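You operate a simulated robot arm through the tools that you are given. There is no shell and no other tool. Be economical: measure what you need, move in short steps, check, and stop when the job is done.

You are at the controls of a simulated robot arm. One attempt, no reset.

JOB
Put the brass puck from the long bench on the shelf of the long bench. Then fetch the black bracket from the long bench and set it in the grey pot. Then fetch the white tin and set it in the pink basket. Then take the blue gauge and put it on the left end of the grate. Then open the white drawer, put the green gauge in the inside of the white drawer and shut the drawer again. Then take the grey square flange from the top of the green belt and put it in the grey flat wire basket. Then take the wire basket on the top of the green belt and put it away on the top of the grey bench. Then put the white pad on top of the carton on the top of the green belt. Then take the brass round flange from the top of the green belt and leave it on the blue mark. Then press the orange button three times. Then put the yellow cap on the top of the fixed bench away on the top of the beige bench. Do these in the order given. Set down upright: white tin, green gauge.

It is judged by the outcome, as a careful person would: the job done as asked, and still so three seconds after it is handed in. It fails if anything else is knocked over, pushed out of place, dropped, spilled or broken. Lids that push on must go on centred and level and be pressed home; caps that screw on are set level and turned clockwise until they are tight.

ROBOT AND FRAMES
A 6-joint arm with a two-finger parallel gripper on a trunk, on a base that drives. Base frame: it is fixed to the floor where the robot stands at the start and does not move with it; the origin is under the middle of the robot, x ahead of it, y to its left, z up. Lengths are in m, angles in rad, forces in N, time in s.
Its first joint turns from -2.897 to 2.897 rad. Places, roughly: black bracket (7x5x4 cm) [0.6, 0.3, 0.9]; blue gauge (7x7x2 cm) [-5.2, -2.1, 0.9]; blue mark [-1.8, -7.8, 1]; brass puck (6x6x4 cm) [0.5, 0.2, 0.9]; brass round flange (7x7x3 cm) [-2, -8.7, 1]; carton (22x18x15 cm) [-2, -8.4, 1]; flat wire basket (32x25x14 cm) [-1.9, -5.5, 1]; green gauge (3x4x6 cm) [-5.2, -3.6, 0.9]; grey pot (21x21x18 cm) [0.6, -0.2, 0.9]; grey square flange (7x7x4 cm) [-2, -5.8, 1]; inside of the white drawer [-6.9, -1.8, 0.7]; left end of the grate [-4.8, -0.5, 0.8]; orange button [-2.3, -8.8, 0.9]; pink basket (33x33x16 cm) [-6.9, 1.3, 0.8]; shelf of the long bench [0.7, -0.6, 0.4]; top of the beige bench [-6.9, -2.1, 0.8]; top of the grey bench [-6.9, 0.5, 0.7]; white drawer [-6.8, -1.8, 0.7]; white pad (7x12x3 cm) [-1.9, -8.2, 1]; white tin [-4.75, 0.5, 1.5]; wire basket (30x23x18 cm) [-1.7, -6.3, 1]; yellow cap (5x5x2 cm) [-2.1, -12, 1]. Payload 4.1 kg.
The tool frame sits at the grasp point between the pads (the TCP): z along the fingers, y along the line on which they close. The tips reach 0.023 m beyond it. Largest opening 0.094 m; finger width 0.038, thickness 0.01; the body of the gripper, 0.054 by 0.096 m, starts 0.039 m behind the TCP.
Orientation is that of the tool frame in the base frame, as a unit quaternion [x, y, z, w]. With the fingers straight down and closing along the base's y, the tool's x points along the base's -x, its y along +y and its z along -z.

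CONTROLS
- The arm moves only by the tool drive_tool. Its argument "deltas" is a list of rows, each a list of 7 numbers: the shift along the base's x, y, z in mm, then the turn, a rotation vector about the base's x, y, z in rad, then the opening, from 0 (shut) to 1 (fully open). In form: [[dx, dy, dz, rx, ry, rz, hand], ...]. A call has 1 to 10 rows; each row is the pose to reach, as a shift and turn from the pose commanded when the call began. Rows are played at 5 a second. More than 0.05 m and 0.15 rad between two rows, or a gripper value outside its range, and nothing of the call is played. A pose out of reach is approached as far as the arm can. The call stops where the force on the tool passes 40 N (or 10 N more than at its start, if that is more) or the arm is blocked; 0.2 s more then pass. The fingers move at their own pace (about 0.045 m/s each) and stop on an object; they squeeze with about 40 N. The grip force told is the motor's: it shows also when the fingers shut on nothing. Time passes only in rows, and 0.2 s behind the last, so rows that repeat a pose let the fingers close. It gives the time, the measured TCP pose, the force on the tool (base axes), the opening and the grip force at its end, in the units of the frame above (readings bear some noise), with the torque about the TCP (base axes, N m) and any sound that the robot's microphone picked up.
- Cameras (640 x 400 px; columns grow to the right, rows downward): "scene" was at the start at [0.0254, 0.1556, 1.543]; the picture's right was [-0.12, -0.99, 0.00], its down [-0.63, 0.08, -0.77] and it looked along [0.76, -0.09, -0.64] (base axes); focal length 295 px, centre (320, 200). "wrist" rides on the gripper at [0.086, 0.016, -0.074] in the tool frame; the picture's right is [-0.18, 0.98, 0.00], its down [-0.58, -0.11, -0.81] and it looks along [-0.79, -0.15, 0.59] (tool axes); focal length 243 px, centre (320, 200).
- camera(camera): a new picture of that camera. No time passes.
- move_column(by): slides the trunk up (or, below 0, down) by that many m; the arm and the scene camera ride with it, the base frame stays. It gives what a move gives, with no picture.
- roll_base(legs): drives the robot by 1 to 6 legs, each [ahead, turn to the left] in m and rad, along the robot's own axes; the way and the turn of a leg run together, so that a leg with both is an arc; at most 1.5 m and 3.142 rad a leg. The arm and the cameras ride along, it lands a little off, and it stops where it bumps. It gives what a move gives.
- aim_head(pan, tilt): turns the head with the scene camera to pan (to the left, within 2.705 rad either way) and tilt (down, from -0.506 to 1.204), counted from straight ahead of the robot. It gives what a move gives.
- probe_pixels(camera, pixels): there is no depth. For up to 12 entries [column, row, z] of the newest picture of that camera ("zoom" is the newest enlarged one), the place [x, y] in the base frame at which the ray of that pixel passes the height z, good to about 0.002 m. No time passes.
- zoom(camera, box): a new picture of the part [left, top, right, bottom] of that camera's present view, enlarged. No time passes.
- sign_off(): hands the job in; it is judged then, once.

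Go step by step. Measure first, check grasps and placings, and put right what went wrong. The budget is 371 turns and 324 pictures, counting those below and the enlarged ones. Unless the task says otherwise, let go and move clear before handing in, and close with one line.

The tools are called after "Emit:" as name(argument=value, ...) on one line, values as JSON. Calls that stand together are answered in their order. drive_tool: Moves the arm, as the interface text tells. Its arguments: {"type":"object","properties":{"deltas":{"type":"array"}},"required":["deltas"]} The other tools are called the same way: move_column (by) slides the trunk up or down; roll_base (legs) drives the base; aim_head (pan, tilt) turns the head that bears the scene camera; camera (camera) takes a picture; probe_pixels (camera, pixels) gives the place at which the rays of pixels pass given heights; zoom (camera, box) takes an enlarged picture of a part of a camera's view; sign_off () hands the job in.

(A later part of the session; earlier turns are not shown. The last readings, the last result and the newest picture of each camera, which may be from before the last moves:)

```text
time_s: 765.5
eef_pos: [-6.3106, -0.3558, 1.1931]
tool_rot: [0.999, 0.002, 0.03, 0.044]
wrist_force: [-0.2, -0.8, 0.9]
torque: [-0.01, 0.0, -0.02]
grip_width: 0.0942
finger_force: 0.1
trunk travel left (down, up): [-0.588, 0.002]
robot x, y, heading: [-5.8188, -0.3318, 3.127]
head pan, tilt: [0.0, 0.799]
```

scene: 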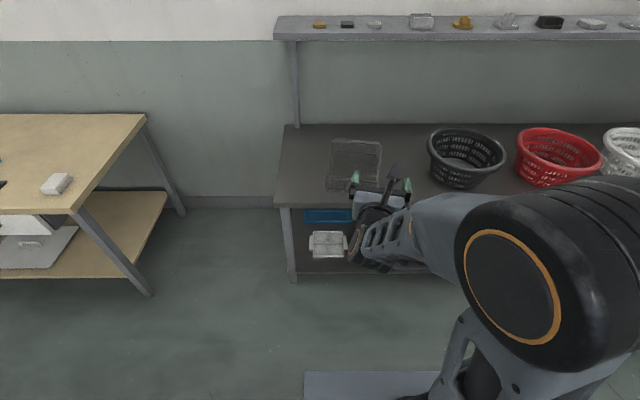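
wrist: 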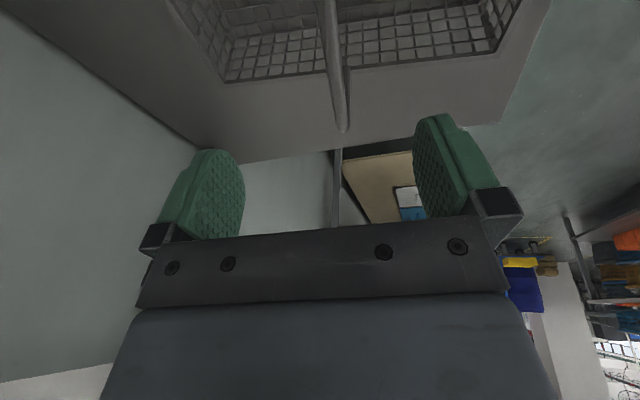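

Restored. I'll level the small remainder and drive: aisle, gap, then down the corridor.

Emit:
drive_tool(deltas=[[20, 0, 0, 0.044, 0.03, 0, 1], [40, 0, 0, 0.088, 0.06, 0, 1]])

Emit:
roll_base(legs=[[0, 1.58], [0.77, 0], [0, 1.57], [1.3, 0], [1.27, 0], [0, -1.57]])

```text
time_s: 766.1
eef_pos: [-6.2695, -0.3539, 1.1937]
tool_rot: [1.0, 0.003, -0.001, 0.0]
wrist_force: [0.2, 0.7, 0.1]
torque: [-0.01, 0.01, 0.01]
grip_width: 0.094
finger_force: 0.1
trunk travel left (down, up): [-0.588, 0.002]
robot x, y, heading: [-5.8209, -0.3313, 3.128]
head pan, tilt: [0.0, 0.799]
```

```text
time_s: 794.0
eef_pos: [-3.2079, -1.5023, 1.1928]
tool_rot: [0.686, 0.728, 0.0, 0.0]
wrist_force: [-0.2, -0.6, -0.3]
torque: [0.03, 0.02, 0.03]
grip_width: 0.094
finger_force: 0.1
trunk travel left (down, up): [-0.588, 0.002]
robot x, y, heading: [-3.2515, -1.0559, -1.525]
head pan, tilt: [0.0, 0.799]
```

Emit:
roll_base(legs=[[0, -0.05], [1.45, 0], [1.45, 0], [1.45, 0], [1.45, 0], [1.4, 0]])

Emit:
aim_head(pan=0.8, tilt=0.45)

Emit:
camera(camera="scene")

```text
time_s: 828.5
eef_pos: [-3.3858, -8.6797, 1.1931]
tool_rot: [0.714, 0.7, 0.001, 0.001]
wrist_force: [-0.7, -0.4, 0.2]
torque: [0.02, 0.01, 0.01]
grip_width: 0.094
finger_force: 0.0
trunk travel left (down, up): [-0.588, 0.002]
robot x, y, heading: [-3.3957, -8.234, -1.607]
head pan, tilt: [0.0, 0.799]
```

```text
time_s: 829.6
eef_pos: [-3.3871, -8.6807, 1.1932]
tool_rot: [0.714, 0.7, 0.0, 0.0]
wrist_force: [0.1, 0.7, -0.2]
torque: [0.01, 0.03, -0.02]
grip_width: 0.0939
finger_force: 0.0
trunk travel left (down, up): [-0.588, 0.002]
robot x, y, heading: [-3.3924, -8.2288, -1.61]
head pan, tilt: [0.799, 0.45]
```

```text
92 pictures are left
```

scene: 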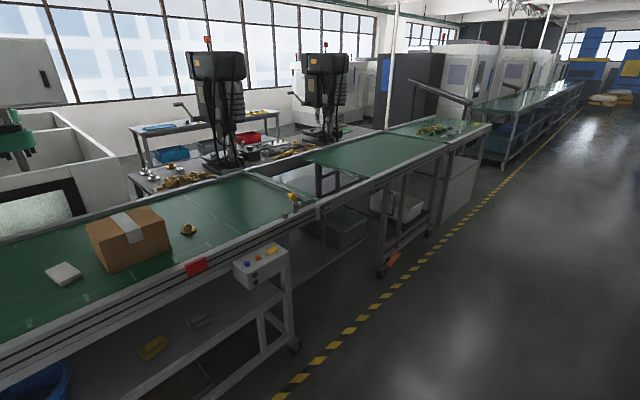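

The pad (63,273), carton (130,237), brass flange (189,230) and button box (260,262) are in view. I'll face the belt and approach.

Emit:
roll_base(legs=[[0, 1.608], [0.72, 0]])

Emit:
aim_head(pan=0.0, tilt=0.65)

Emit:
camera(camera="scene")

```text
time_s: 837.4
eef_pos: [-2.2266, -8.2054, 1.1935]
tool_rot: [-0.007, 1.0, 0.0, 0.0]
wrist_force: [0.1, 0.5, 0.4]
torque: [0.03, 0.03, -0.01]
grip_width: 0.0942
finger_force: 0.1
trunk travel left (down, up): [-0.588, 0.002]
robot x, y, heading: [-2.6792, -8.235, 0.003]
head pan, tilt: [0.799, 0.45]
```

```text
time_s: 838.5
eef_pos: [-2.2271, -8.2065, 1.1924]
tool_rot: [-0.008, 1.0, 0.0, 0.0]
wrist_force: [-0.5, -0.2, 0.8]
torque: [0.01, -0.02, 0.02]
grip_width: 0.0941
finger_force: 0.0
trunk travel left (down, up): [-0.588, 0.002]
robot x, y, heading: [-2.6744, -8.2314, 0.002]
head pan, tilt: [0.0, 0.649]
```

```text
91 pictures are left
```

scene: 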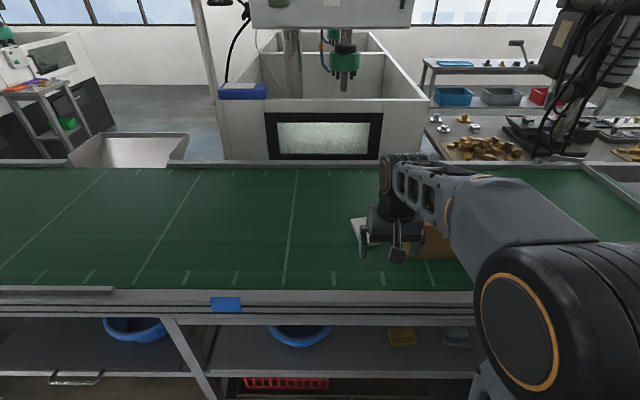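

Emit:
probe_pixels(camera="scene", pixels=[[226, 300, 0.95], [226, 310, 0.95], [294, 230, 0.95], [200, 230, 0.95], [370, 230, 0.95], [225, 240, 0.95]])

Emit:
camera(camera="wrist")

Emit:
zoom(camera="scene", box=[160, 160, 400, 320])

```text
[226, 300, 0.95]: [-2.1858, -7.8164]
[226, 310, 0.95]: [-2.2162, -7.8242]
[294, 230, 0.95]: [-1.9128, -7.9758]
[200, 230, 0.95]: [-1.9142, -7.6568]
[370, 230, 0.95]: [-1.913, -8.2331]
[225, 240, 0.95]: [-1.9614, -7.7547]
```

```text
90 pictures are left
```

wrist: 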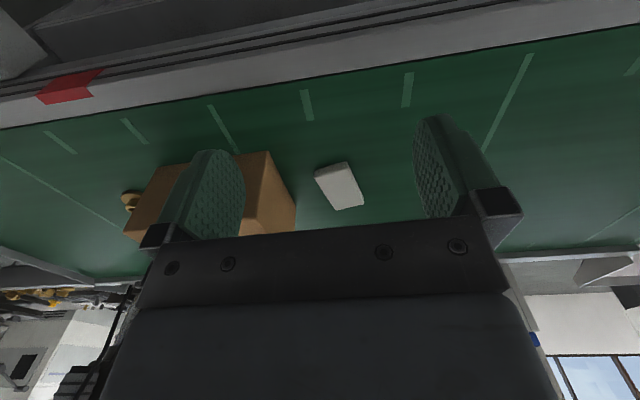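

```text
2.50 times, centred on (280, 240) of scene
```

zoom: 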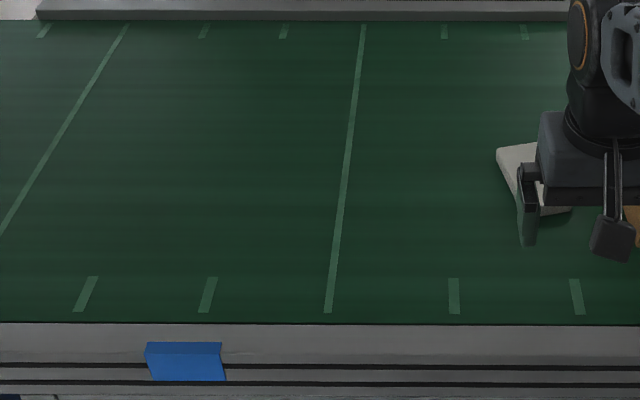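

The blue tape is on the rail at y≈−7.82, so the blue mark is the belt abreast of it at (−1.8,−7.8). Now I'll measure the pad and the carton.

Emit:
zoom(camera="wrist", box=[100, 130, 400, 240])

Emit:
probe_pixels(camera="wrist", pixels=[[315, 172, 0.975], [347, 163, 0.975], [364, 203, 0.975], [336, 210, 0.975], [270, 152, 1.1], [296, 205, 1.1], [235, 160, 1.1], [130, 200, 0.97]])

```text
2.13 times, centred on (250, 185) of wrist
```

zoom: 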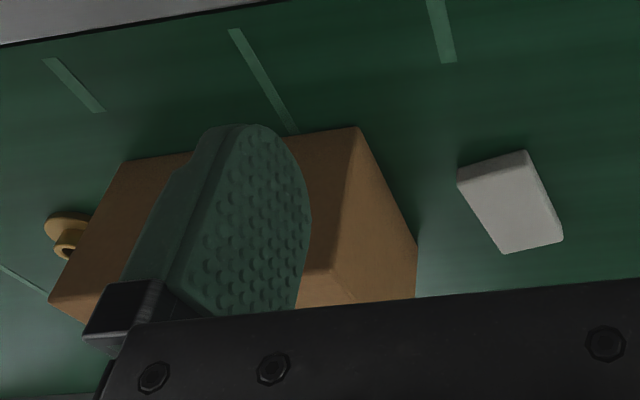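

```text
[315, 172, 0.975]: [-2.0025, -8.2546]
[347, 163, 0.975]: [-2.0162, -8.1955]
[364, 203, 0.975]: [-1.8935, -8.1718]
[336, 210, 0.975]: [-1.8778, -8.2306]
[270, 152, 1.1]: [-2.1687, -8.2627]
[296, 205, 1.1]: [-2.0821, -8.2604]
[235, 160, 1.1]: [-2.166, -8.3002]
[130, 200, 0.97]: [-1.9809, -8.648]
```

The pad centre is (−1.948,−8.213), yaw about +0.2, closing across its 6 cm side. I'll roll 0.13 m closer and move over it.

Emit:
roll_base(legs=[[0.13, 0]])

Emit:
drive_tool(deltas=[[37, -2, -20, 0, 0, 0.05, 1], [75, -4, -45, 0, 0, 0.1, 1], [112, -6, -75, 0, 0, 0.15, 1], [149, -7, -105, 0, 0, 0.19, 1], [149, -7, -130, 0, 0, 0.19, 1]])

Emit:
camera(camera="wrist")

```text
time_s: 839.8
eef_pos: [-2.0944, -8.2056, 1.1925]
tool_rot: [-0.008, 1.0, 0.001, 0.001]
wrist_force: [0.1, 0.2, 0.3]
torque: [0.0, 0.06, 0.05]
grip_width: 0.0938
finger_force: 0.1
trunk travel left (down, up): [-0.588, 0.002]
robot x, y, heading: [-2.546, -8.2315, -0.001]
head pan, tilt: [0.0, 0.649]
```

```text
time_s: 841.0
eef_pos: [-1.9461, -8.2132, 1.0626]
tool_rot: [-0.102, 0.995, 0.0, 0.001]
wrist_force: [-0.2, -0.4, 0.6]
torque: [0.03, 0.01, 0.01]
grip_width: 0.0939
finger_force: 0.1
trunk travel left (down, up): [-0.588, 0.002]
robot x, y, heading: [-2.5433, -8.2339, 0.002]
head pan, tilt: [0.0, 0.649]
```

```text
87 pictures are left
```

wrist: 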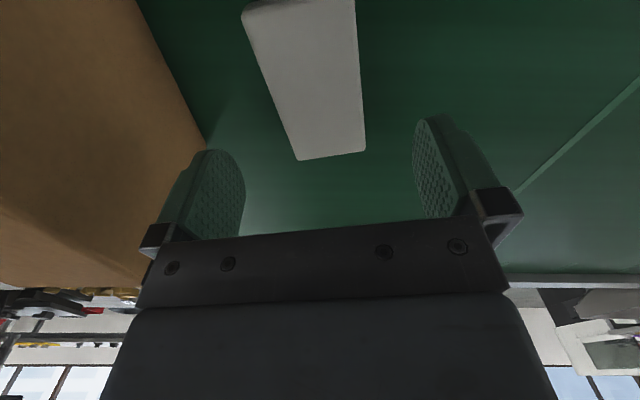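

Emit:
probe_pixels(camera="wrist", pixels=[[135, 0, 0.95], [205, 148, 0.95], [205, 148, 1.1], [180, 95, 0.95], [243, 15, 0.98], [297, 159, 0.98], [357, 10, 0.98], [366, 150, 0.98]])

```text
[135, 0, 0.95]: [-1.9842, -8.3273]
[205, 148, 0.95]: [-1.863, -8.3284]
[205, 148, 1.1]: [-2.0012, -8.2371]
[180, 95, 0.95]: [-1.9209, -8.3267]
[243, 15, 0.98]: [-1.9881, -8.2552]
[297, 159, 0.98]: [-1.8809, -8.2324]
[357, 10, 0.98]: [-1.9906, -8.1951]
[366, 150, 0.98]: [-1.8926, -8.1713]
```

The carton face is at y −8.327, so there's room. I'll descend and grip the pad.

Emit:
drive_tool(deltas=[[0, -1, -45, 0, 0, 0, 1], [0, -1, -75, 0, 0, 0, 1], [0, -1, -83, 0, 0, 0, 1], [0, -1, -83, 0, 0, 0, 0.6], [0, -1, -83, 0, 0, 0, 0.3], [0, -1, -83, 0, 0, 0, 0], [0, -1, -83, 0, 0, 0, 0], [0, -1, -45, 0, 0, 0, 0], [0, -1, 0, 0, 0, 0, 0], [0, -1, 45, 0, 0, 0, 0]])

Emit:
camera(camera="wrist")

```text
time_s: 843.2
eef_pos: [-1.9453, -8.2128, 1.1079]
tool_rot: [-0.102, 0.995, -0.001, -0.001]
wrist_force: [0.6, -0.1, -0.7]
torque: [0.03, 0.02, 0.01]
grip_width: 0.0645
finger_force: 40.5
trunk travel left (down, up): [-0.588, 0.002]
robot x, y, heading: [-2.5474, -8.2299, -0.001]
head pan, tilt: [0.0, 0.649]
```

```text
86 pictures are left
```

wrist: 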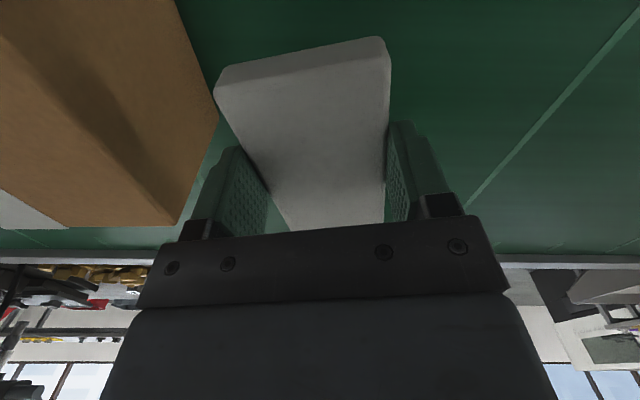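

Held at 0.0645. I'll raise it and look at the carton's top.

Emit:
drive_tool(deltas=[[0, 10, 40, 0, 0, 0, 0], [0, 30, 80, 0, 0, 0, 0], [0, 60, 110, 0, 0, 0, 0], [-20, 100, 120, 0, 0, 0, 0]])

Emit:
aim_head(pan=-0.1, tilt=0.65)

Emit:
camera(camera="scene")

Emit:
camera(camera="wrist")

```text
time_s: 844.2
eef_pos: [-1.9689, -8.1139, 1.2289]
tool_rot: [-0.104, 0.995, 0.0, 0.0]
wrist_force: [-0.2, 0.3, -0.7]
torque: [-0.03, -0.02, 0.0]
grip_width: 0.0644
finger_force: 39.3
trunk travel left (down, up): [-0.588, 0.002]
robot x, y, heading: [-2.5434, -8.2339, -0.002]
head pan, tilt: [0.0, 0.649]
```

```text
time_s: 844.9
eef_pos: [-1.9671, -8.1157, 1.2281]
tool_rot: [-0.103, 0.995, 0.0, 0.0]
wrist_force: [-0.1, 1.5, -0.2]
torque: [-0.02, -0.04, 0.0]
grip_width: 0.0645
finger_force: 40.6
trunk travel left (down, up): [-0.588, 0.002]
robot x, y, heading: [-2.5468, -8.2314, -0.001]
head pan, tilt: [-0.099, 0.649]
```

```text
85 pictures are left
```

scene: 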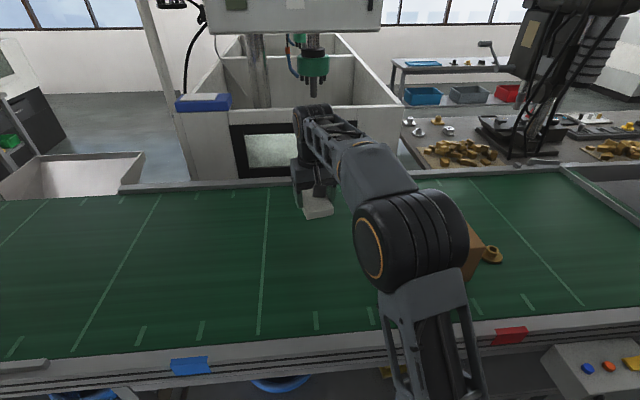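

```text
84 pictures are left
```

wrist: 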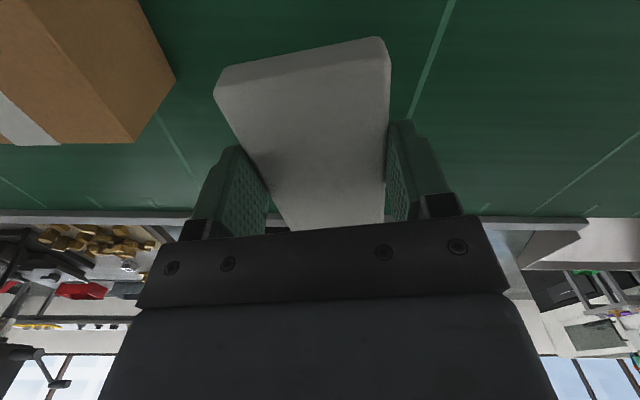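

Emit:
probe_pixels(camera="wrist", pixels=[[135, 142, 1.1], [22, 2, 1.1], [175, 79, 0.95], [135, 142, 1.08], [20, 143, 1.1], [58, 143, 1.1]])

Emit:
probe_pixels(camera="scene", pixels=[[483, 245, 1.09], [492, 254, 0.97], [484, 262, 0.95]])

```text
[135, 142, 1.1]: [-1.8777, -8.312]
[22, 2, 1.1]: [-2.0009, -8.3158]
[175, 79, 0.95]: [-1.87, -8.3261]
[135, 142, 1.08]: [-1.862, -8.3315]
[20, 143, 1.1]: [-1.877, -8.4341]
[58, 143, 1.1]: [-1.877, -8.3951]
```

```text
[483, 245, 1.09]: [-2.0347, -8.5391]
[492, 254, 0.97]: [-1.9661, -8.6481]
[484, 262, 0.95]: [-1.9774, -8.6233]
```

The carton top is at z≈1.09, centre (−1.96,−8.43). I'll carry the pad over it, aligning the yaw.

Emit:
drive_tool(deltas=[[1, -45, 0, 0, 0, -0.03, 0], [2, -90, 0, 0, 0, -0.06, 0], [3, -135, 0, 0, 0, -0.09, 0], [4, -180, 0, 0, 0, -0.12, 0], [5, -225, 0, 0, 0, -0.15, 0], [6, -270, 0, 0, 0, -0.18, 0], [7, -314, 0, 0, 0, -0.2, 0], [7, -314, -40, 0, 0, -0.2, 0], [7, -314, -75, 0, 0, -0.2, 0], [7, -314, -90, 0, 0, -0.2, 0]])

Emit:
camera(camera="wrist")

```text
time_s: 847.1
eef_pos: [-1.9598, -8.427, 1.1371]
tool_rot: [-0.004, 1.0, 0.0, 0.001]
wrist_force: [0.3, 0.7, -0.7]
torque: [-0.02, -0.01, 0.02]
grip_width: 0.0641
finger_force: 39.9
trunk travel left (down, up): [-0.588, 0.002]
robot x, y, heading: [-2.5459, -8.2276, 0.003]
head pan, tilt: [-0.099, 0.649]
```

```text
83 pictures are left
```

wrist: 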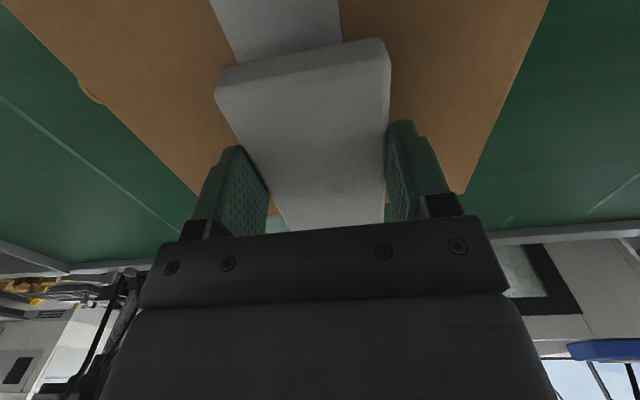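

Centred over the carton. I'll lower to contact.

Emit:
drive_tool(deltas=[[0, 0, -4, 0, 0, 0, 0], [0, 0, -8, 0, 0, 0, 0], [0, 0, -11, 0, 0, 0, 0]])

Emit:
drive_tool(deltas=[[0, 0, -3, 0, 0, 0, 0], [0, 0, -6, 0, 0, 0, 0]])

```text
time_s: 847.9
eef_pos: [-1.9592, -8.4279, 1.127]
tool_rot: [-0.003, 1.0, 0.0, 0.0]
wrist_force: [-0.1, -0.2, -0.5]
torque: [-0.01, 0.03, -0.02]
grip_width: 0.0646
finger_force: 39.7
trunk travel left (down, up): [-0.588, 0.002]
robot x, y, heading: [-2.5477, -8.2345, -0.006]
head pan, tilt: [-0.099, 0.649]
```

```text
time_s: 848.5
eef_pos: [-1.96, -8.4267, 1.1206]
tool_rot: [-0.003, 1.0, 0.0, -0.001]
wrist_force: [-0.1, 0.2, -0.1]
torque: [-0.01, 0.0, -0.02]
grip_width: 0.0641
finger_force: 39.8
trunk travel left (down, up): [-0.588, 0.002]
robot x, y, heading: [-2.5492, -8.235, 0.001]
head pan, tilt: [-0.099, 0.649]
```

Emit:
drive_tool(deltas=[[0, 0, -3, 0, 0, 0, 0], [0, 0, -6, 0, 0, 0, 0]])

Emit:
drive_tool(deltas=[[0, 0, -2, 0, 0, 0, 0], [0, 0, -4, 0, 0, 0, 0]])

```text
time_s: 849.1
eef_pos: [-1.9597, -8.4277, 1.1194]
tool_rot: [-0.003, 1.0, -0.002, 0.004]
wrist_force: [3.3, -0.3, 32.6]
torque: [0.3, 1.04, -0.01]
grip_width: 0.0643
finger_force: 40.3
trunk travel left (down, up): [-0.588, 0.002]
robot x, y, heading: [-2.545, -8.2289, 0.002]
head pan, tilt: [-0.099, 0.649]
```

```text
time_s: 849.5
eef_pos: [-1.9596, -8.4275, 1.1207]
tool_rot: [-0.004, 1.0, -0.002, 0.007]
wrist_force: [-6.0, 1.7, 13.5]
torque: [0.23, 0.67, -0.01]
grip_width: 0.0644
finger_force: 40.0
trunk travel left (down, up): [-0.588, 0.002]
robot x, y, heading: [-2.546, -8.2343, 0.001]
head pan, tilt: [-0.099, 0.649]
stopped in row 2: the force on the tool passed its limit (the readings are from after the stop); the commanded pose is now the measured one
```

Contact. I'll open and rise.

Emit:
drive_tool(deltas=[[0, 0, 1, 0, 0, 0, 0.75], [0, 0, 1, 0, 0, 0, 0.9], [0, 0, 2, 0, 0, 0, 1], [0, 0, 40, 0, 0, 0, 1], [0, 0, 80, 0, 0, 0, 1], [0, 0, 120, 0, 0, 0, 1]])

Emit:
camera(camera="wrist")

```text
time_s: 850.9
eef_pos: [-1.9564, -8.4277, 1.2375]
tool_rot: [-0.004, 1.0, -0.002, 0.005]
wrist_force: [0.9, -0.3, 0.1]
torque: [0.0, -0.03, 0.02]
grip_width: 0.0941
finger_force: 0.0
trunk travel left (down, up): [-0.588, 0.002]
robot x, y, heading: [-2.5446, -8.2341, -0.003]
head pan, tilt: [-0.099, 0.649]
```

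```text
82 pictures are left
```

wrist: 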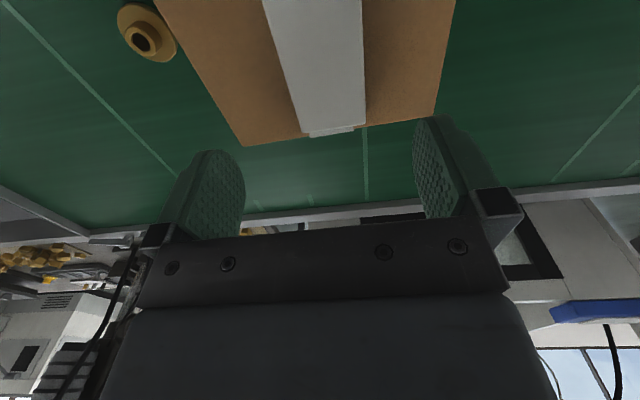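

The pad rests on the carton. Next is the brass flange, seen at wrist (147,33).

Emit:
probe_pixels(camera="wrist", pixels=[[140, 40, 0.98], [140, 40, 0.97], [120, 20, 0.96], [175, 50, 0.96], [140, 5, 0.96], [155, 62, 0.96]])

Emit:
drive_tool(deltas=[[0, -40, 0, 0, 0, 0, 1], [-5, -80, 0, 0, 0, 0, 1], [-10, -120, 0, 0, 0, 0, 1], [-10, -165, 0, 0, 0, 0, 1], [-10, -205, 0, 0, 0, 0, 1]])

Emit:
camera(camera="wrist")

```text
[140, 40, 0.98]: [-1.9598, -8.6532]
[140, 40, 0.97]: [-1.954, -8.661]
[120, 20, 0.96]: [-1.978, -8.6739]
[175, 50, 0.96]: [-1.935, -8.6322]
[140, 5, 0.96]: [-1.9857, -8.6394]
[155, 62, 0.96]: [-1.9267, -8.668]
```

```text
time_s: 852.1
eef_pos: [-1.9899, -8.5756, 1.2284]
tool_rot: [-0.003, 1.0, -0.001, 0.005]
wrist_force: [-0.2, 0.8, -0.4]
torque: [-0.02, -0.01, 0.01]
grip_width: 0.0941
finger_force: 0.0
out of reach, approached as far as the arm can: row 3, 4, 5
trunk travel left (down, up): [-0.588, 0.002]
robot x, y, heading: [-2.5454, -8.2316, 0.001]
head pan, tilt: [-0.099, 0.649]
```

```text
81 pictures are left
```

wrist: 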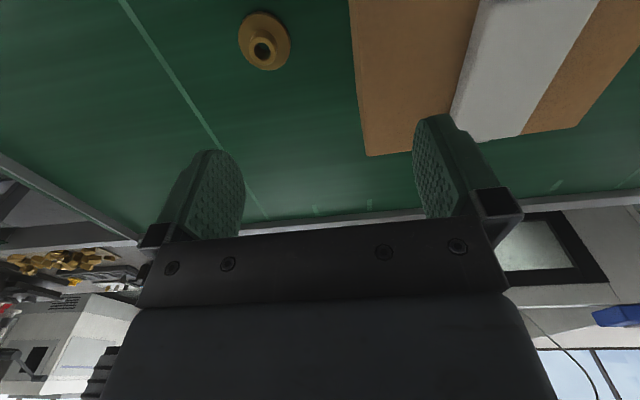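

The flange is at (−1.957,−8.655). I'll pull in, back off, and shift the robot about 0.42 m to −y.

Emit:
drive_tool(deltas=[[-20, 20, -20, 0, 0, 0, 1], [-50, 40, -20, 0, 0, 0, 1], [-80, 80, -10, 0, 0, 0, 1], [-110, 120, 0, 0, 0, 0, 1]])

Emit:
roll_base(legs=[[-0.3, 0], [0, -1.57], [0.42, 0], [0, 1.57], [0.28, 0]])

Emit:
camera(camera="wrist")

```text
refused: row 3 steps farther than a row can; nothing moved
```

```text
time_s: 865.6
eef_pos: [-2.0183, -9.009, 1.2263]
tool_rot: [0.006, 1.0, -0.002, 0.006]
wrist_force: [0.6, -0.6, -0.2]
torque: [-0.01, 0.01, 0.0]
grip_width: 0.0939
finger_force: 0.1
trunk travel left (down, up): [-0.588, 0.002]
robot x, y, heading: [-2.572, -8.6539, -0.014]
head pan, tilt: [-0.099, 0.649]
```

```text
80 pictures are left
```

wrist: 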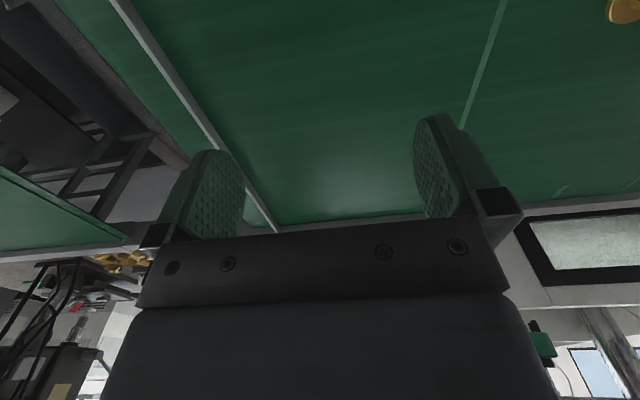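

No harm done; the arm was safely high. Now I'll move the tool over the flange.

Emit:
drive_tool(deltas=[[0, 42, -5, 0, 0, 0, 1], [0, 84, -15, 0, 0, 0, 1], [5, 126, -25, 0, 0, 0, 1], [15, 168, -40, 0, 0, 0, 1], [25, 210, -60, 0, 0, 0, 1], [35, 252, -80, 0, 0, 0, 1], [45, 292, -105, 0, 0, 0, 1], [55, 328, -130, 0, 0, 0, 1], [61, 354, -160, 0, 0, 0, 1]])

Emit:
camera(camera="wrist")

```text
time_s: 867.6
eef_pos: [-1.9221, -8.695, 1.2282]
tool_rot: [0.005, 0.999, 0.002, -0.035]
wrist_force: [0.4, -0.3, -0.5]
torque: [0.03, 0.0, 0.0]
grip_width: 0.094
finger_force: 0.1
out of reach, approached as far as the arm can: row 1, 2, 3, 4, 5, 6, 7, 8, 9
trunk travel left (down, up): [-0.588, 0.002]
robot x, y, heading: [-2.569, -8.6605, -0.02]
head pan, tilt: [-0.099, 0.649]
```

```text
79 pictures are left
```

wrist: 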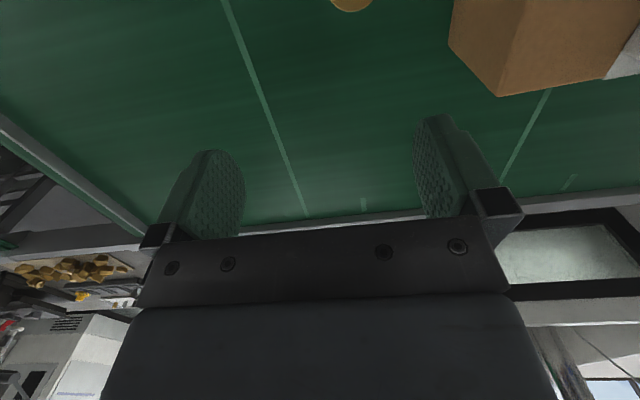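

Emit:
drive_tool(deltas=[[-20, 0, -40, 0, 0, 0, 1], [-40, 10, -80, 0, 0, 0, 1], [-50, 20, -110, 0, 0, 0, 1]])

Emit:
camera(camera="wrist")

```text
time_s: 868.4
eef_pos: [-1.9203, -8.6944, 1.2271]
tool_rot: [0.005, 0.999, 0.001, -0.035]
wrist_force: [1.0, 0.1, -0.6]
torque: [0.0, 0.0, 0.02]
grip_width: 0.094
finger_force: 0.0
out of reach, approached as far as the arm can: row 1, 2, 3
trunk travel left (down, up): [-0.588, 0.002]
robot x, y, heading: [-2.5673, -8.6567, -0.016]
head pan, tilt: [-0.099, 0.649]
```

```text
78 pictures are left
```

wrist: 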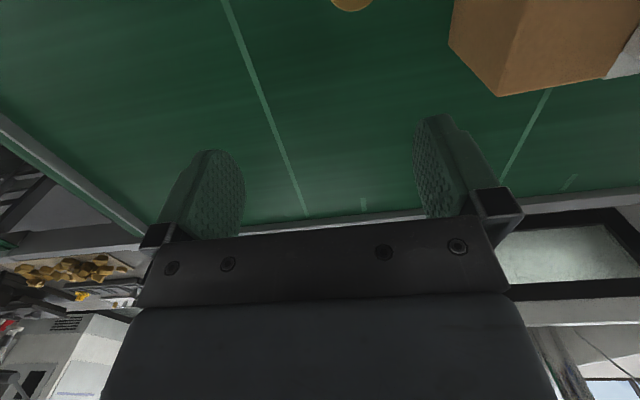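

Emit:
drive_tool(deltas=[[0, 0, 45, 0, 0, 0, 1], [0, 0, 90, 0, 0, 0, 1], [0, 0, 135, 0, 0, 0, 1], [0, 0, 180, 0, 0, 0, 1], [0, 0, 225, 0, 0, 0, 1], [0, 0, 240, 0, 0, 0, 1], [-20, 0, 210, 0, 0, 0, 1], [-40, 0, 170, 0, 0, 0, 1], [-40, 0, 130, 0, 0, 0, 1]])

```text
time_s: 870.4
eef_pos: [-1.9798, -8.6943, 1.3389]
tool_rot: [0.006, 0.999, 0.001, -0.034]
wrist_force: [0.4, -0.6, -0.4]
torque: [0.0, 0.02, 0.0]
grip_width: 0.0941
finger_force: 0.1
out of reach, approached as far as the arm can: row 1, 2, 3, 4, 5, 6, 7, 8, 9
trunk travel left (down, up): [-0.588, 0.002]
robot x, y, heading: [-2.5668, -8.6565, -0.018]
head pan, tilt: [-0.099, 0.649]
```

Emit:
drive_tool(deltas=[[-40, 0, 0, 0, 0, 0, 1], [-80, 0, 0, 0, 0, 0, 1], [-80, 0, -40, 0, 0, 0, 1], [-80, 0, -80, 0, 0, 0, 1], [-80, 0, -120, 0, 0, 0, 1]])

Emit:
aim_head(pan=-0.3, tilt=0.6)

Emit:
camera(camera="scene")

```text
time_s: 871.6
eef_pos: [-2.0615, -8.6939, 1.2195]
tool_rot: [0.005, 0.999, 0.001, -0.034]
wrist_force: [-0.1, 0.3, -1.7]
torque: [0.03, 0.0, 0.03]
grip_width: 0.0942
finger_force: 0.0
trunk travel left (down, up): [-0.588, 0.002]
robot x, y, heading: [-2.568, -8.6526, -0.013]
head pan, tilt: [-0.099, 0.649]
```

```text
time_s: 872.3
eef_pos: [-2.0629, -8.6935, 1.2211]
tool_rot: [0.006, 0.999, 0.001, -0.035]
wrist_force: [-0.1, -0.4, 0.3]
torque: [0.0, 0.03, 0.03]
grip_width: 0.094
finger_force: 0.1
trunk travel left (down, up): [-0.588, 0.002]
robot x, y, heading: [-2.5717, -8.6547, -0.016]
head pan, tilt: [-0.3, 0.6]
```

```text
77 pictures are left
```

scene: 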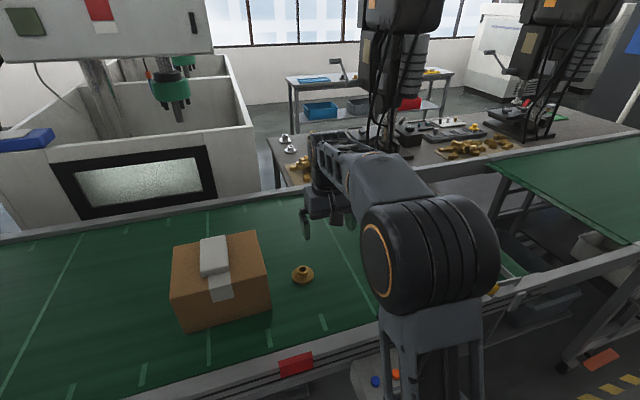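

Free again, and the pad sits well on the carton. I'll move over the flange at (303,272).

Emit:
probe_pixels(camera="scene", pixels=[[303, 268, 0.98], [303, 276, 0.955], [291, 275, 0.957], [315, 277, 0.957]])

Emit:
drive_tool(deltas=[[20, 8, -30, 0, -0.02, 0, 1], [40, 15, -60, 0, -0.04, 0, 1], [60, 22, -90, 0, -0.07, 0, 1], [83, 30, -120, 0, -0.07, 0, 1], [106, 38, -150, 0, -0.07, 0, 1]])

Emit:
camera(camera="wrist")

```text
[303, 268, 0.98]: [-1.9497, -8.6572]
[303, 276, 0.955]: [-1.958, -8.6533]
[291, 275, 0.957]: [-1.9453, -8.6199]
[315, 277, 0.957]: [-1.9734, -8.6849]
```

```text
time_s: 873.5
eef_pos: [-1.954, -8.6558, 1.0687]
tool_rot: [0.005, 1.0, 0.002, 0.0]
wrist_force: [0.4, 0.1, 0.0]
torque: [-0.01, -0.03, 0.01]
grip_width: 0.0938
finger_force: 0.1
trunk travel left (down, up): [-0.588, 0.002]
robot x, y, heading: [-2.5719, -8.6565, -0.016]
head pan, tilt: [-0.3, 0.6]
```

```text
76 pictures are left
```

wrist: 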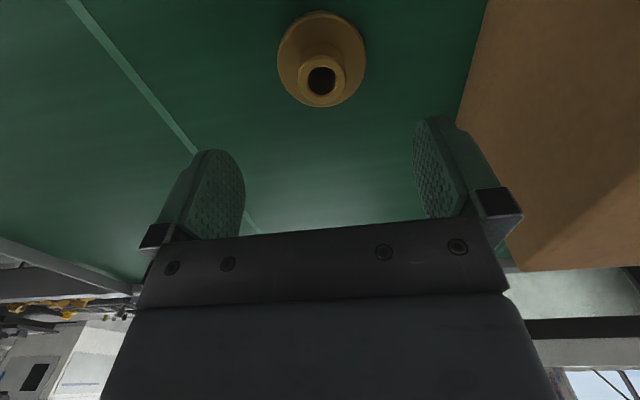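

Emit:
probe_pixels(camera="wrist", pixels=[[321, 78, 0.98], [298, 76, 0.98], [345, 78, 0.98], [321, 60, 0.958]])

```text
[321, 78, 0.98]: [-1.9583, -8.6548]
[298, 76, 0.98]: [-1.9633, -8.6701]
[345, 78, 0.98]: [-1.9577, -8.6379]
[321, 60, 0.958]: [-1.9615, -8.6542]
```

I'll descend and grip the hub.

Emit:
drive_tool(deltas=[[-5, 2, -45, 0, 0, 0, 1], [-5, 2, -75, 0, 0, 0, 1], [-5, 2, -84, 0, 0, 0, 1], [-5, 2, -84, 0, 0, 0, 0.5], [-5, 2, -84, 0, 0, 0, 0.1], [-5, 2, -84, 0, 0, 0, 0], [-5, 2, -84, 0, 0, 0, 0], [-5, 2, -50, 0, 0, 0, 0], [-5, 2, -10, 0, 0, 0, 0]])

Emit:
camera(camera="wrist")

```text
time_s: 875.5
eef_pos: [-1.9594, -8.6543, 1.0607]
tool_rot: [0.004, 1.0, 0.002, -0.001]
wrist_force: [0.0, 0.2, -4.2]
torque: [0.02, 0.0, 0.03]
grip_width: 0.0328
finger_force: 40.0
trunk travel left (down, up): [-0.588, 0.002]
robot x, y, heading: [-2.5667, -8.6565, -0.015]
head pan, tilt: [-0.3, 0.6]
```

```text
75 pictures are left
```

wrist: 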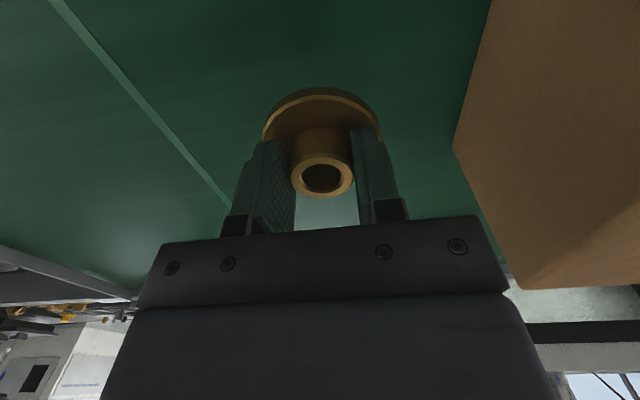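

Held. I'll raise and pull in.

Emit:
drive_tool(deltas=[[0, -5, 45, 0, 0, 0, 0], [-15, -10, 85, 0, 0, 0, 0], [-45, -10, 115, 0, 0, 0, 0], [-80, -10, 140, 0, 0, 0, 0], [-120, -5, 155, 0, 0, 0, 0]])

```text
time_s: 876.7
eef_pos: [-2.0819, -8.6594, 1.2151]
tool_rot: [0.004, 1.0, 0.001, 0.0]
wrist_force: [-0.1, -0.7, -3.5]
torque: [-0.02, 0.01, 0.02]
grip_width: 0.0328
finger_force: 39.9
trunk travel left (down, up): [-0.588, 0.002]
robot x, y, heading: [-2.5704, -8.6573, -0.016]
head pan, tilt: [-0.3, 0.6]
```

Emit:
roll_base(legs=[[-0.35, 0], [0, 1.586], [0.83, 0], [0, -1.57], [0.39, 0]])

Emit:
aim_head(pan=0.1, tilt=0.65)

Emit:
camera(camera="scene")

```text
time_s: 892.7
eef_pos: [-2.0345, -7.8369, 1.2139]
tool_rot: [0.006, 1.0, 0.001, -0.001]
wrist_force: [0.6, -0.1, -3.5]
torque: [0.04, 0.03, -0.01]
grip_width: 0.0327
finger_force: 40.3
trunk travel left (down, up): [-0.588, 0.002]
robot x, y, heading: [-2.5252, -7.8324, -0.016]
head pan, tilt: [-0.3, 0.6]
```

```text
time_s: 893.5
eef_pos: [-2.034, -7.8359, 1.2138]
tool_rot: [0.006, 1.0, 0.002, 0.0]
wrist_force: [0.8, -0.1, -4.1]
torque: [0.0, 0.03, 0.01]
grip_width: 0.033
finger_force: 39.8
trunk travel left (down, up): [-0.588, 0.002]
robot x, y, heading: [-2.5245, -7.8374, -0.018]
head pan, tilt: [0.099, 0.649]
```

```text
74 pictures are left
```

scene: 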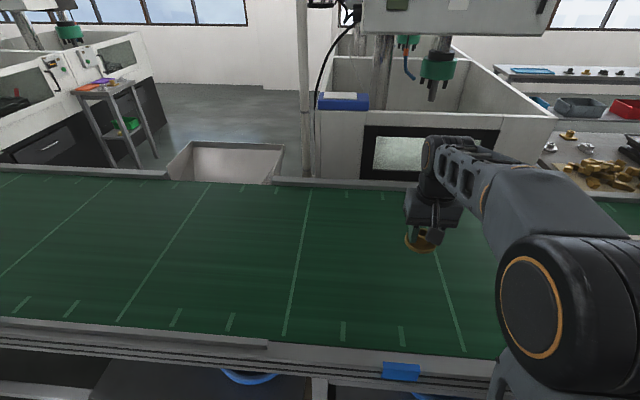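

Emit:
probe_pixels(camera="scene", pixels=[[383, 370, 0.95], [419, 372, 0.95], [430, 180, 0.95], [420, 355, 0.95]])

Emit:
drive_tool(deltas=[[40, 5, -20, 0, 0, 0, 0], [80, 10, -45, 0, 0, 0, 0], [115, 15, -75, 0, 0, 0, 0], [150, 15, -105, 0, 0, 0, 0], [180, 15, -140, 0, 0, 0, 0], [200, 15, -175, 0, 0, 0, 0]])

```text
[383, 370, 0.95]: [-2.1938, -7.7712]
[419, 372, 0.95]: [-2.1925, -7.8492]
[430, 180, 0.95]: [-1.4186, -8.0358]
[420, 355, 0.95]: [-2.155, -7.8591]
```

```text
time_s: 894.9
eef_pos: [-1.8313, -7.8227, 1.0382]
tool_rot: [0.006, 1.0, 0.002, -0.001]
wrist_force: [0.1, -0.2, -3.6]
torque: [-0.01, 0.01, -0.01]
grip_width: 0.0329
finger_force: 40.1
trunk travel left (down, up): [-0.588, 0.002]
robot x, y, heading: [-2.5249, -7.8272, -0.02]
head pan, tilt: [0.099, 0.649]
```

The tape centre is y −7.81 and the belt centre x≈−1.79. I'm at (−1.831,−7.823); I'll lower to contact, edging forward.

Emit:
drive_tool(deltas=[[8, 6, -20, 0, 0, 0, 0], [15, 12, -40, 0, 0, 0, 0], [15, 12, -48, 0, 0, 0, 0]])

Emit:
drive_tool(deltas=[[0, 0, -3, 0, 0, 0, 0], [0, 0, -6, 0, 0, 0, 0], [0, 0, -9, 0, 0, 0, 0]])

```text
time_s: 895.7
eef_pos: [-1.8171, -7.8099, 0.9916]
tool_rot: [0.007, 1.0, 0.002, -0.001]
wrist_force: [-0.3, -0.6, -3.1]
torque: [0.02, 0.04, 0.01]
grip_width: 0.0329
finger_force: 40.7
trunk travel left (down, up): [-0.588, 0.002]
robot x, y, heading: [-2.5241, -7.8312, -0.018]
head pan, tilt: [0.099, 0.649]
```

```text
time_s: 896.5
eef_pos: [-1.8186, -7.8093, 0.986]
tool_rot: [0.006, 1.0, 0.002, 0.003]
wrist_force: [0.2, -0.2, 15.6]
torque: [-0.25, 0.44, 0.03]
grip_width: 0.0328
finger_force: 39.9
trunk travel left (down, up): [-0.588, 0.002]
robot x, y, heading: [-2.5234, -7.8325, -0.019]
head pan, tilt: [0.099, 0.649]
```

Contact. I'll open and rise.

Emit:
drive_tool(deltas=[[0, 0, 3, 0, 0, 0, 0.3], [0, 0, 3, 0, 0, 0, 0.6], [0, 0, 3, 0, 0, 0, 0.8], [-5, 0, 40, 0, 0, 0, 0.9], [-20, 0, 80, 0, 0, 0, 1], [-50, 0, 110, 0, 0, 0, 1], [-90, 0, 135, 0, 0, 0, 1], [-130, 0, 160, 0, 0, 0, 1], [-170, 0, 180, 0, 0, 0, 1]])

Emit:
camera(camera="scene")

```text
time_s: 898.5
eef_pos: [-1.989, -7.8086, 1.1629]
tool_rot: [0.007, 1.0, 0.003, 0.0]
wrist_force: [0.7, -0.2, 0.5]
torque: [-0.03, -0.06, 0.02]
grip_width: 0.0939
finger_force: 0.1
trunk travel left (down, up): [-0.588, 0.002]
robot x, y, heading: [-2.5235, -7.8372, -0.02]
head pan, tilt: [0.099, 0.649]
```

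```text
73 pictures are left
```

scene: 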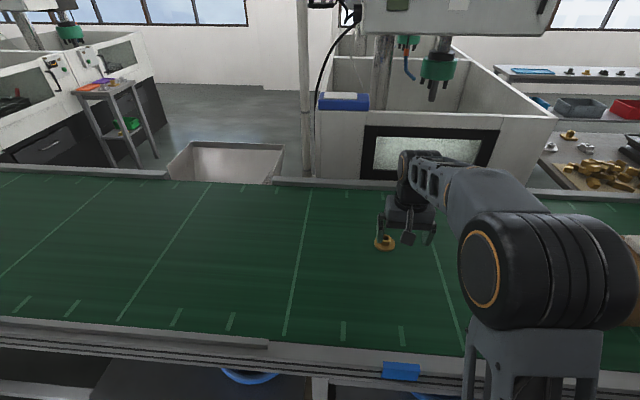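

The brass flange stands abreast of the blue tape. Next is the button box at y≈−8.8.

Emit:
roll_base(legs=[[-0.37, 0], [0, -1.555], [0.93, 0], [0, 1.57]])

Emit:
aim_head(pan=0.1, tilt=0.9)

Emit:
camera(camera="scene")

```text
time_s: 912.9
eef_pos: [-2.3704, -8.7267, 1.1631]
tool_rot: [0.009, 1.0, 0.001, -0.001]
wrist_force: [-0.6, -0.4, 0.4]
torque: [0.0, 0.0, 0.02]
grip_width: 0.0941
finger_force: 0.0
trunk travel left (down, up): [-0.588, 0.002]
robot x, y, heading: [-2.9046, -8.744, -0.03]
head pan, tilt: [0.099, 0.649]
```

```text
time_s: 913.7
eef_pos: [-2.3697, -8.7265, 1.1627]
tool_rot: [0.01, 1.0, 0.002, 0.0]
wrist_force: [0.4, 1.1, 0.4]
torque: [-0.01, -0.03, 0.02]
grip_width: 0.094
finger_force: 0.1
trunk travel left (down, up): [-0.588, 0.002]
robot x, y, heading: [-2.9055, -8.7465, -0.024]
head pan, tilt: [0.099, 0.901]
```

```text
72 pictures are left
```

scene: 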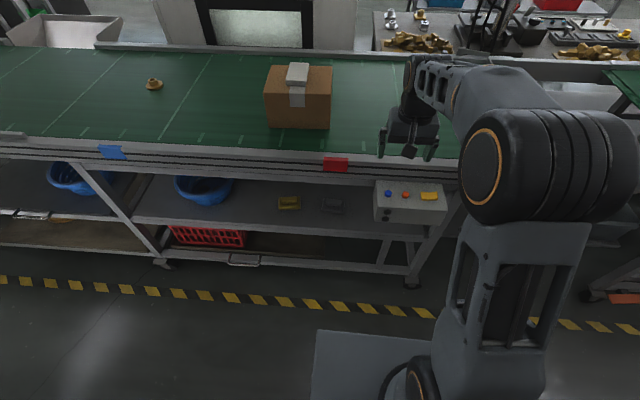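

Emit:
zoom(camera="scene", box=[360, 165, 460, 235])

Emit:
probe_pixels(camera="scene", pixels=[[406, 194, 0.86], [406, 194, 0.88], [406, 194, 0.9], [376, 210, 0.85], [376, 182, 0.88]])

Emit:
camera(camera="wrist")

```text
5.71 times, centred on (410, 200) of scene
```

zoom: 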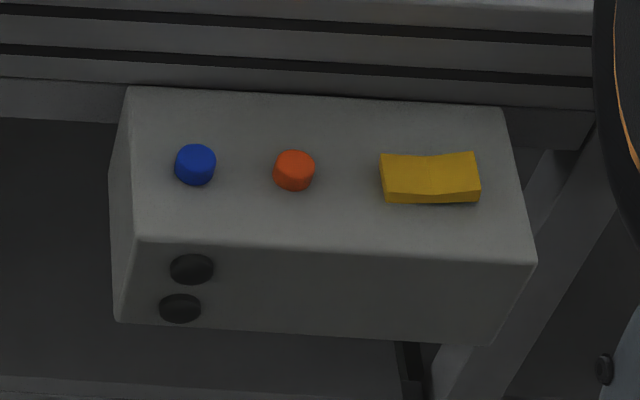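

```text
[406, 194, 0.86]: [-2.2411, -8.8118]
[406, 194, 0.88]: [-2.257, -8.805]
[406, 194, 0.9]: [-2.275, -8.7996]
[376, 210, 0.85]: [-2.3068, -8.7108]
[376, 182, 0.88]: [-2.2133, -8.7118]
```

```text
70 pictures are left
```

wrist: 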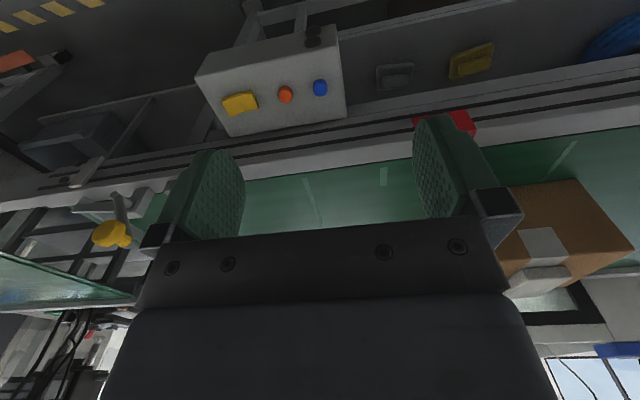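

Emit:
probe_pixels(camera="wrist", pixels=[[286, 94, 0.86], [286, 94, 0.88], [286, 94, 0.9], [286, 94, 0.92]])

```text
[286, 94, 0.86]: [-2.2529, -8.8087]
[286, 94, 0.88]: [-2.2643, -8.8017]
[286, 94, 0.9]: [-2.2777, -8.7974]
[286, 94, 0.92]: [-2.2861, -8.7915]
```

The orange button's top is at (−2.28,−8.797,0.905). I'll close the fingers and come above it.

Emit:
drive_tool(deltas=[[18, -14, -40, 0, 0, 0, 0.6], [36, -28, -80, 0, 0, 0, 0.2], [54, -42, -120, 0, 0, 0, 0], [72, -56, -160, 0, 0, 0, 0], [90, -70, -195, 0, 0, 0, 0], [90, -70, -205, 0, 0, 0, 0]])

Emit:
camera(camera="wrist")

Emit:
zoom(camera="scene", box=[360, 145, 460, 215])

```text
time_s: 915.1
eef_pos: [-2.2809, -8.7973, 0.9575]
tool_rot: [0.01, 1.0, 0.001, -0.001]
wrist_force: [0.7, 0.1, 0.1]
torque: [0.0, -0.02, 0.01]
grip_width: 0.0
finger_force: 31.5
trunk travel left (down, up): [-0.588, 0.002]
robot x, y, heading: [-2.9006, -8.7443, -0.023]
head pan, tilt: [0.099, 0.901]
```

```text
69 pictures are left
```

wrist: 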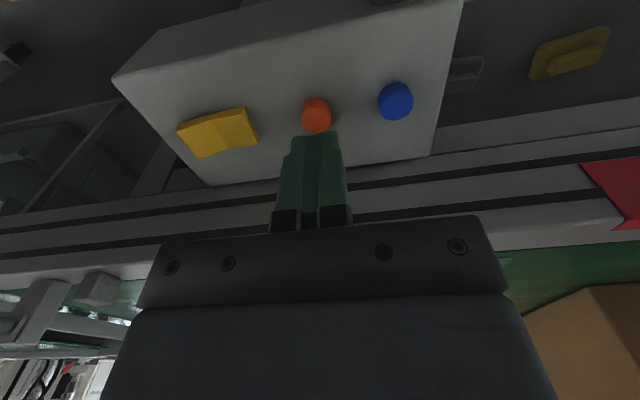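

```text
5.71 times, centred on (410, 180) of scene
```

zoom: 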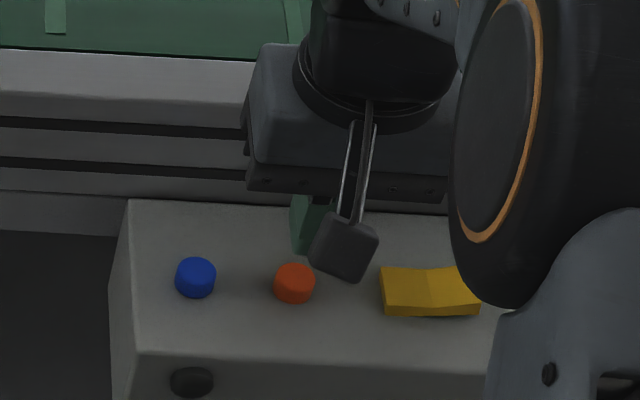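

Emit:
probe_pixels(camera="wrist", pixels=[[316, 116, 0.905], [316, 116, 0.895], [316, 116, 0.915], [301, 116, 0.905], [331, 116, 0.905], [315, 132, 0.934]])

```text
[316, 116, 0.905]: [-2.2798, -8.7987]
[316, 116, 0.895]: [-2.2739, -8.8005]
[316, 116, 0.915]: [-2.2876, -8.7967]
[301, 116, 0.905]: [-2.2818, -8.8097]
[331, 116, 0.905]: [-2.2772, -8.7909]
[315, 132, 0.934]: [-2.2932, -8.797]
```

Aligned over the button. I'll press down in small steps to feel it.

Emit:
drive_tool(deltas=[[0, -1, -18, 0, 0, 0, 0], [0, -1, -24, 0, 0, 0, 0], [0, -1, -27, 0, 0, 0, 0], [0, -1, -30, 0, 0, 0, 0]])

Emit:
drive_tool(deltas=[[0, 0, -2, 0, 0, 0, 0], [0, 0, -4, 0, 0, 0, 0]])

```text
time_s: 916.1
eef_pos: [-2.2801, -8.7969, 0.9265]
tool_rot: [0.01, 1.0, 0.001, 0.0]
wrist_force: [-0.1, 0.9, 0.0]
torque: [0.0, 0.0, 0.03]
grip_width: 0.0
finger_force: 40.2
trunk travel left (down, up): [-0.588, 0.002]
robot x, y, heading: [-2.9033, -8.7455, -0.027]
head pan, tilt: [0.099, 0.901]
```

```text
time_s: 916.7
eef_pos: [-2.2805, -8.797, 0.9234]
tool_rot: [0.009, 1.0, 0.002, 0.0]
wrist_force: [0.0, -0.2, 0.0]
torque: [0.0, 0.01, 0.01]
grip_width: 0.0001
finger_force: 40.2
trunk travel left (down, up): [-0.588, 0.002]
robot x, y, heading: [-2.9057, -8.746, -0.028]
head pan, tilt: [0.099, 0.901]
```

Emit:
drive_tool(deltas=[[0, 0, -3, 0, 0, 0, 0], [0, 0, -6, 0, 0, 0, 0]])

Emit:
drive_tool(deltas=[[0, 0, -3, 0, 0, 0, 0], [0, 0, -5, 0, 0, 0, 0]])

```text
time_s: 917.3
eef_pos: [-2.2806, -8.797, 0.9165]
tool_rot: [0.01, 1.0, 0.002, 0.0]
wrist_force: [-1.1, -0.1, -0.6]
torque: [-0.04, 0.01, 0.04]
grip_width: 0.0001
finger_force: 39.6
trunk travel left (down, up): [-0.588, 0.002]
robot x, y, heading: [-2.9071, -8.7448, -0.024]
head pan, tilt: [0.099, 0.901]
```

```text
time_s: 917.9
eef_pos: [-2.2803, -8.7969, 0.9131]
tool_rot: [0.01, 1.0, 0.002, 0.0]
wrist_force: [-0.7, 0.1, -0.4]
torque: [-0.04, 0.0, 0.0]
grip_width: 0.0001
finger_force: 40.2
trunk travel left (down, up): [-0.588, 0.002]
robot x, y, heading: [-2.9057, -8.7441, -0.031]
head pan, tilt: [0.099, 0.901]
```

Emit:
camera(camera="wrist")

Emit:
drive_tool(deltas=[[0, 0, -3, 0, 0, 0, 0], [0, 0, -6, 0, 0, 0, 0]])

```text
67 pictures are left
```

wrist: 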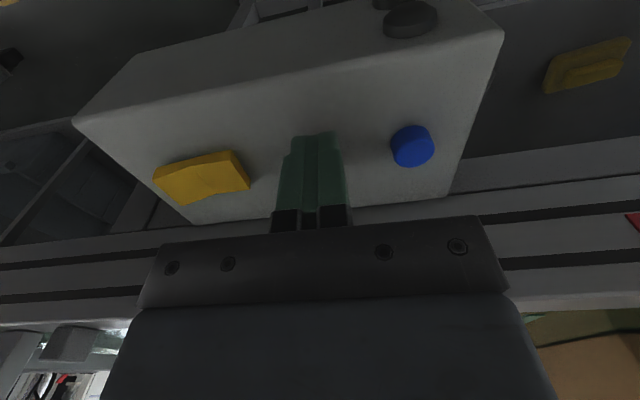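

```text
time_s: 918.5
eef_pos: [-2.2807, -8.7979, 0.9067]
tool_rot: [0.01, 1.0, 0.001, 0.0]
wrist_force: [-1.0, -0.6, 3.3]
torque: [0.01, -0.07, -0.01]
grip_width: 0.0001
finger_force: 40.4
trunk travel left (down, up): [-0.588, 0.002]
robot x, y, heading: [-2.9057, -8.7472, -0.026]
head pan, tilt: [0.099, 0.901]
heard: click
```

A click was heard: press 1. I'll release fully and press again.

Emit:
drive_tool(deltas=[[0, 0, 12, 0, 0, 0, 0], [0, 0, 25, 0, 0, 0, 0], [0, 0, 25, 0, 0, 0, 0]])

Emit:
drive_tool(deltas=[[0, 0, -12, 0, 0, 0, 0], [0, 0, -20, 0, 0, 0, 0], [0, 0, -23, 0, 0, 0, 0], [0, 0, -26, 0, 0, 0, 0]])

```text
time_s: 919.3
eef_pos: [-2.2805, -8.7972, 0.9307]
tool_rot: [0.01, 1.0, 0.001, 0.0]
wrist_force: [0.8, -0.8, -0.1]
torque: [0.0, -0.01, 0.0]
grip_width: 0.0
finger_force: 39.9
trunk travel left (down, up): [-0.588, 0.002]
robot x, y, heading: [-2.9033, -8.7495, -0.029]
head pan, tilt: [0.099, 0.901]
```

```text
time_s: 920.3
eef_pos: [-2.28, -8.7978, 0.9067]
tool_rot: [0.01, 1.0, 0.001, 0.0]
wrist_force: [-2.3, -0.4, 5.5]
torque: [-0.03, -0.03, 0.02]
grip_width: 0.0002
finger_force: 39.5
trunk travel left (down, up): [-0.588, 0.002]
robot x, y, heading: [-2.9065, -8.7484, -0.027]
head pan, tilt: [0.099, 0.901]
heard: click
```

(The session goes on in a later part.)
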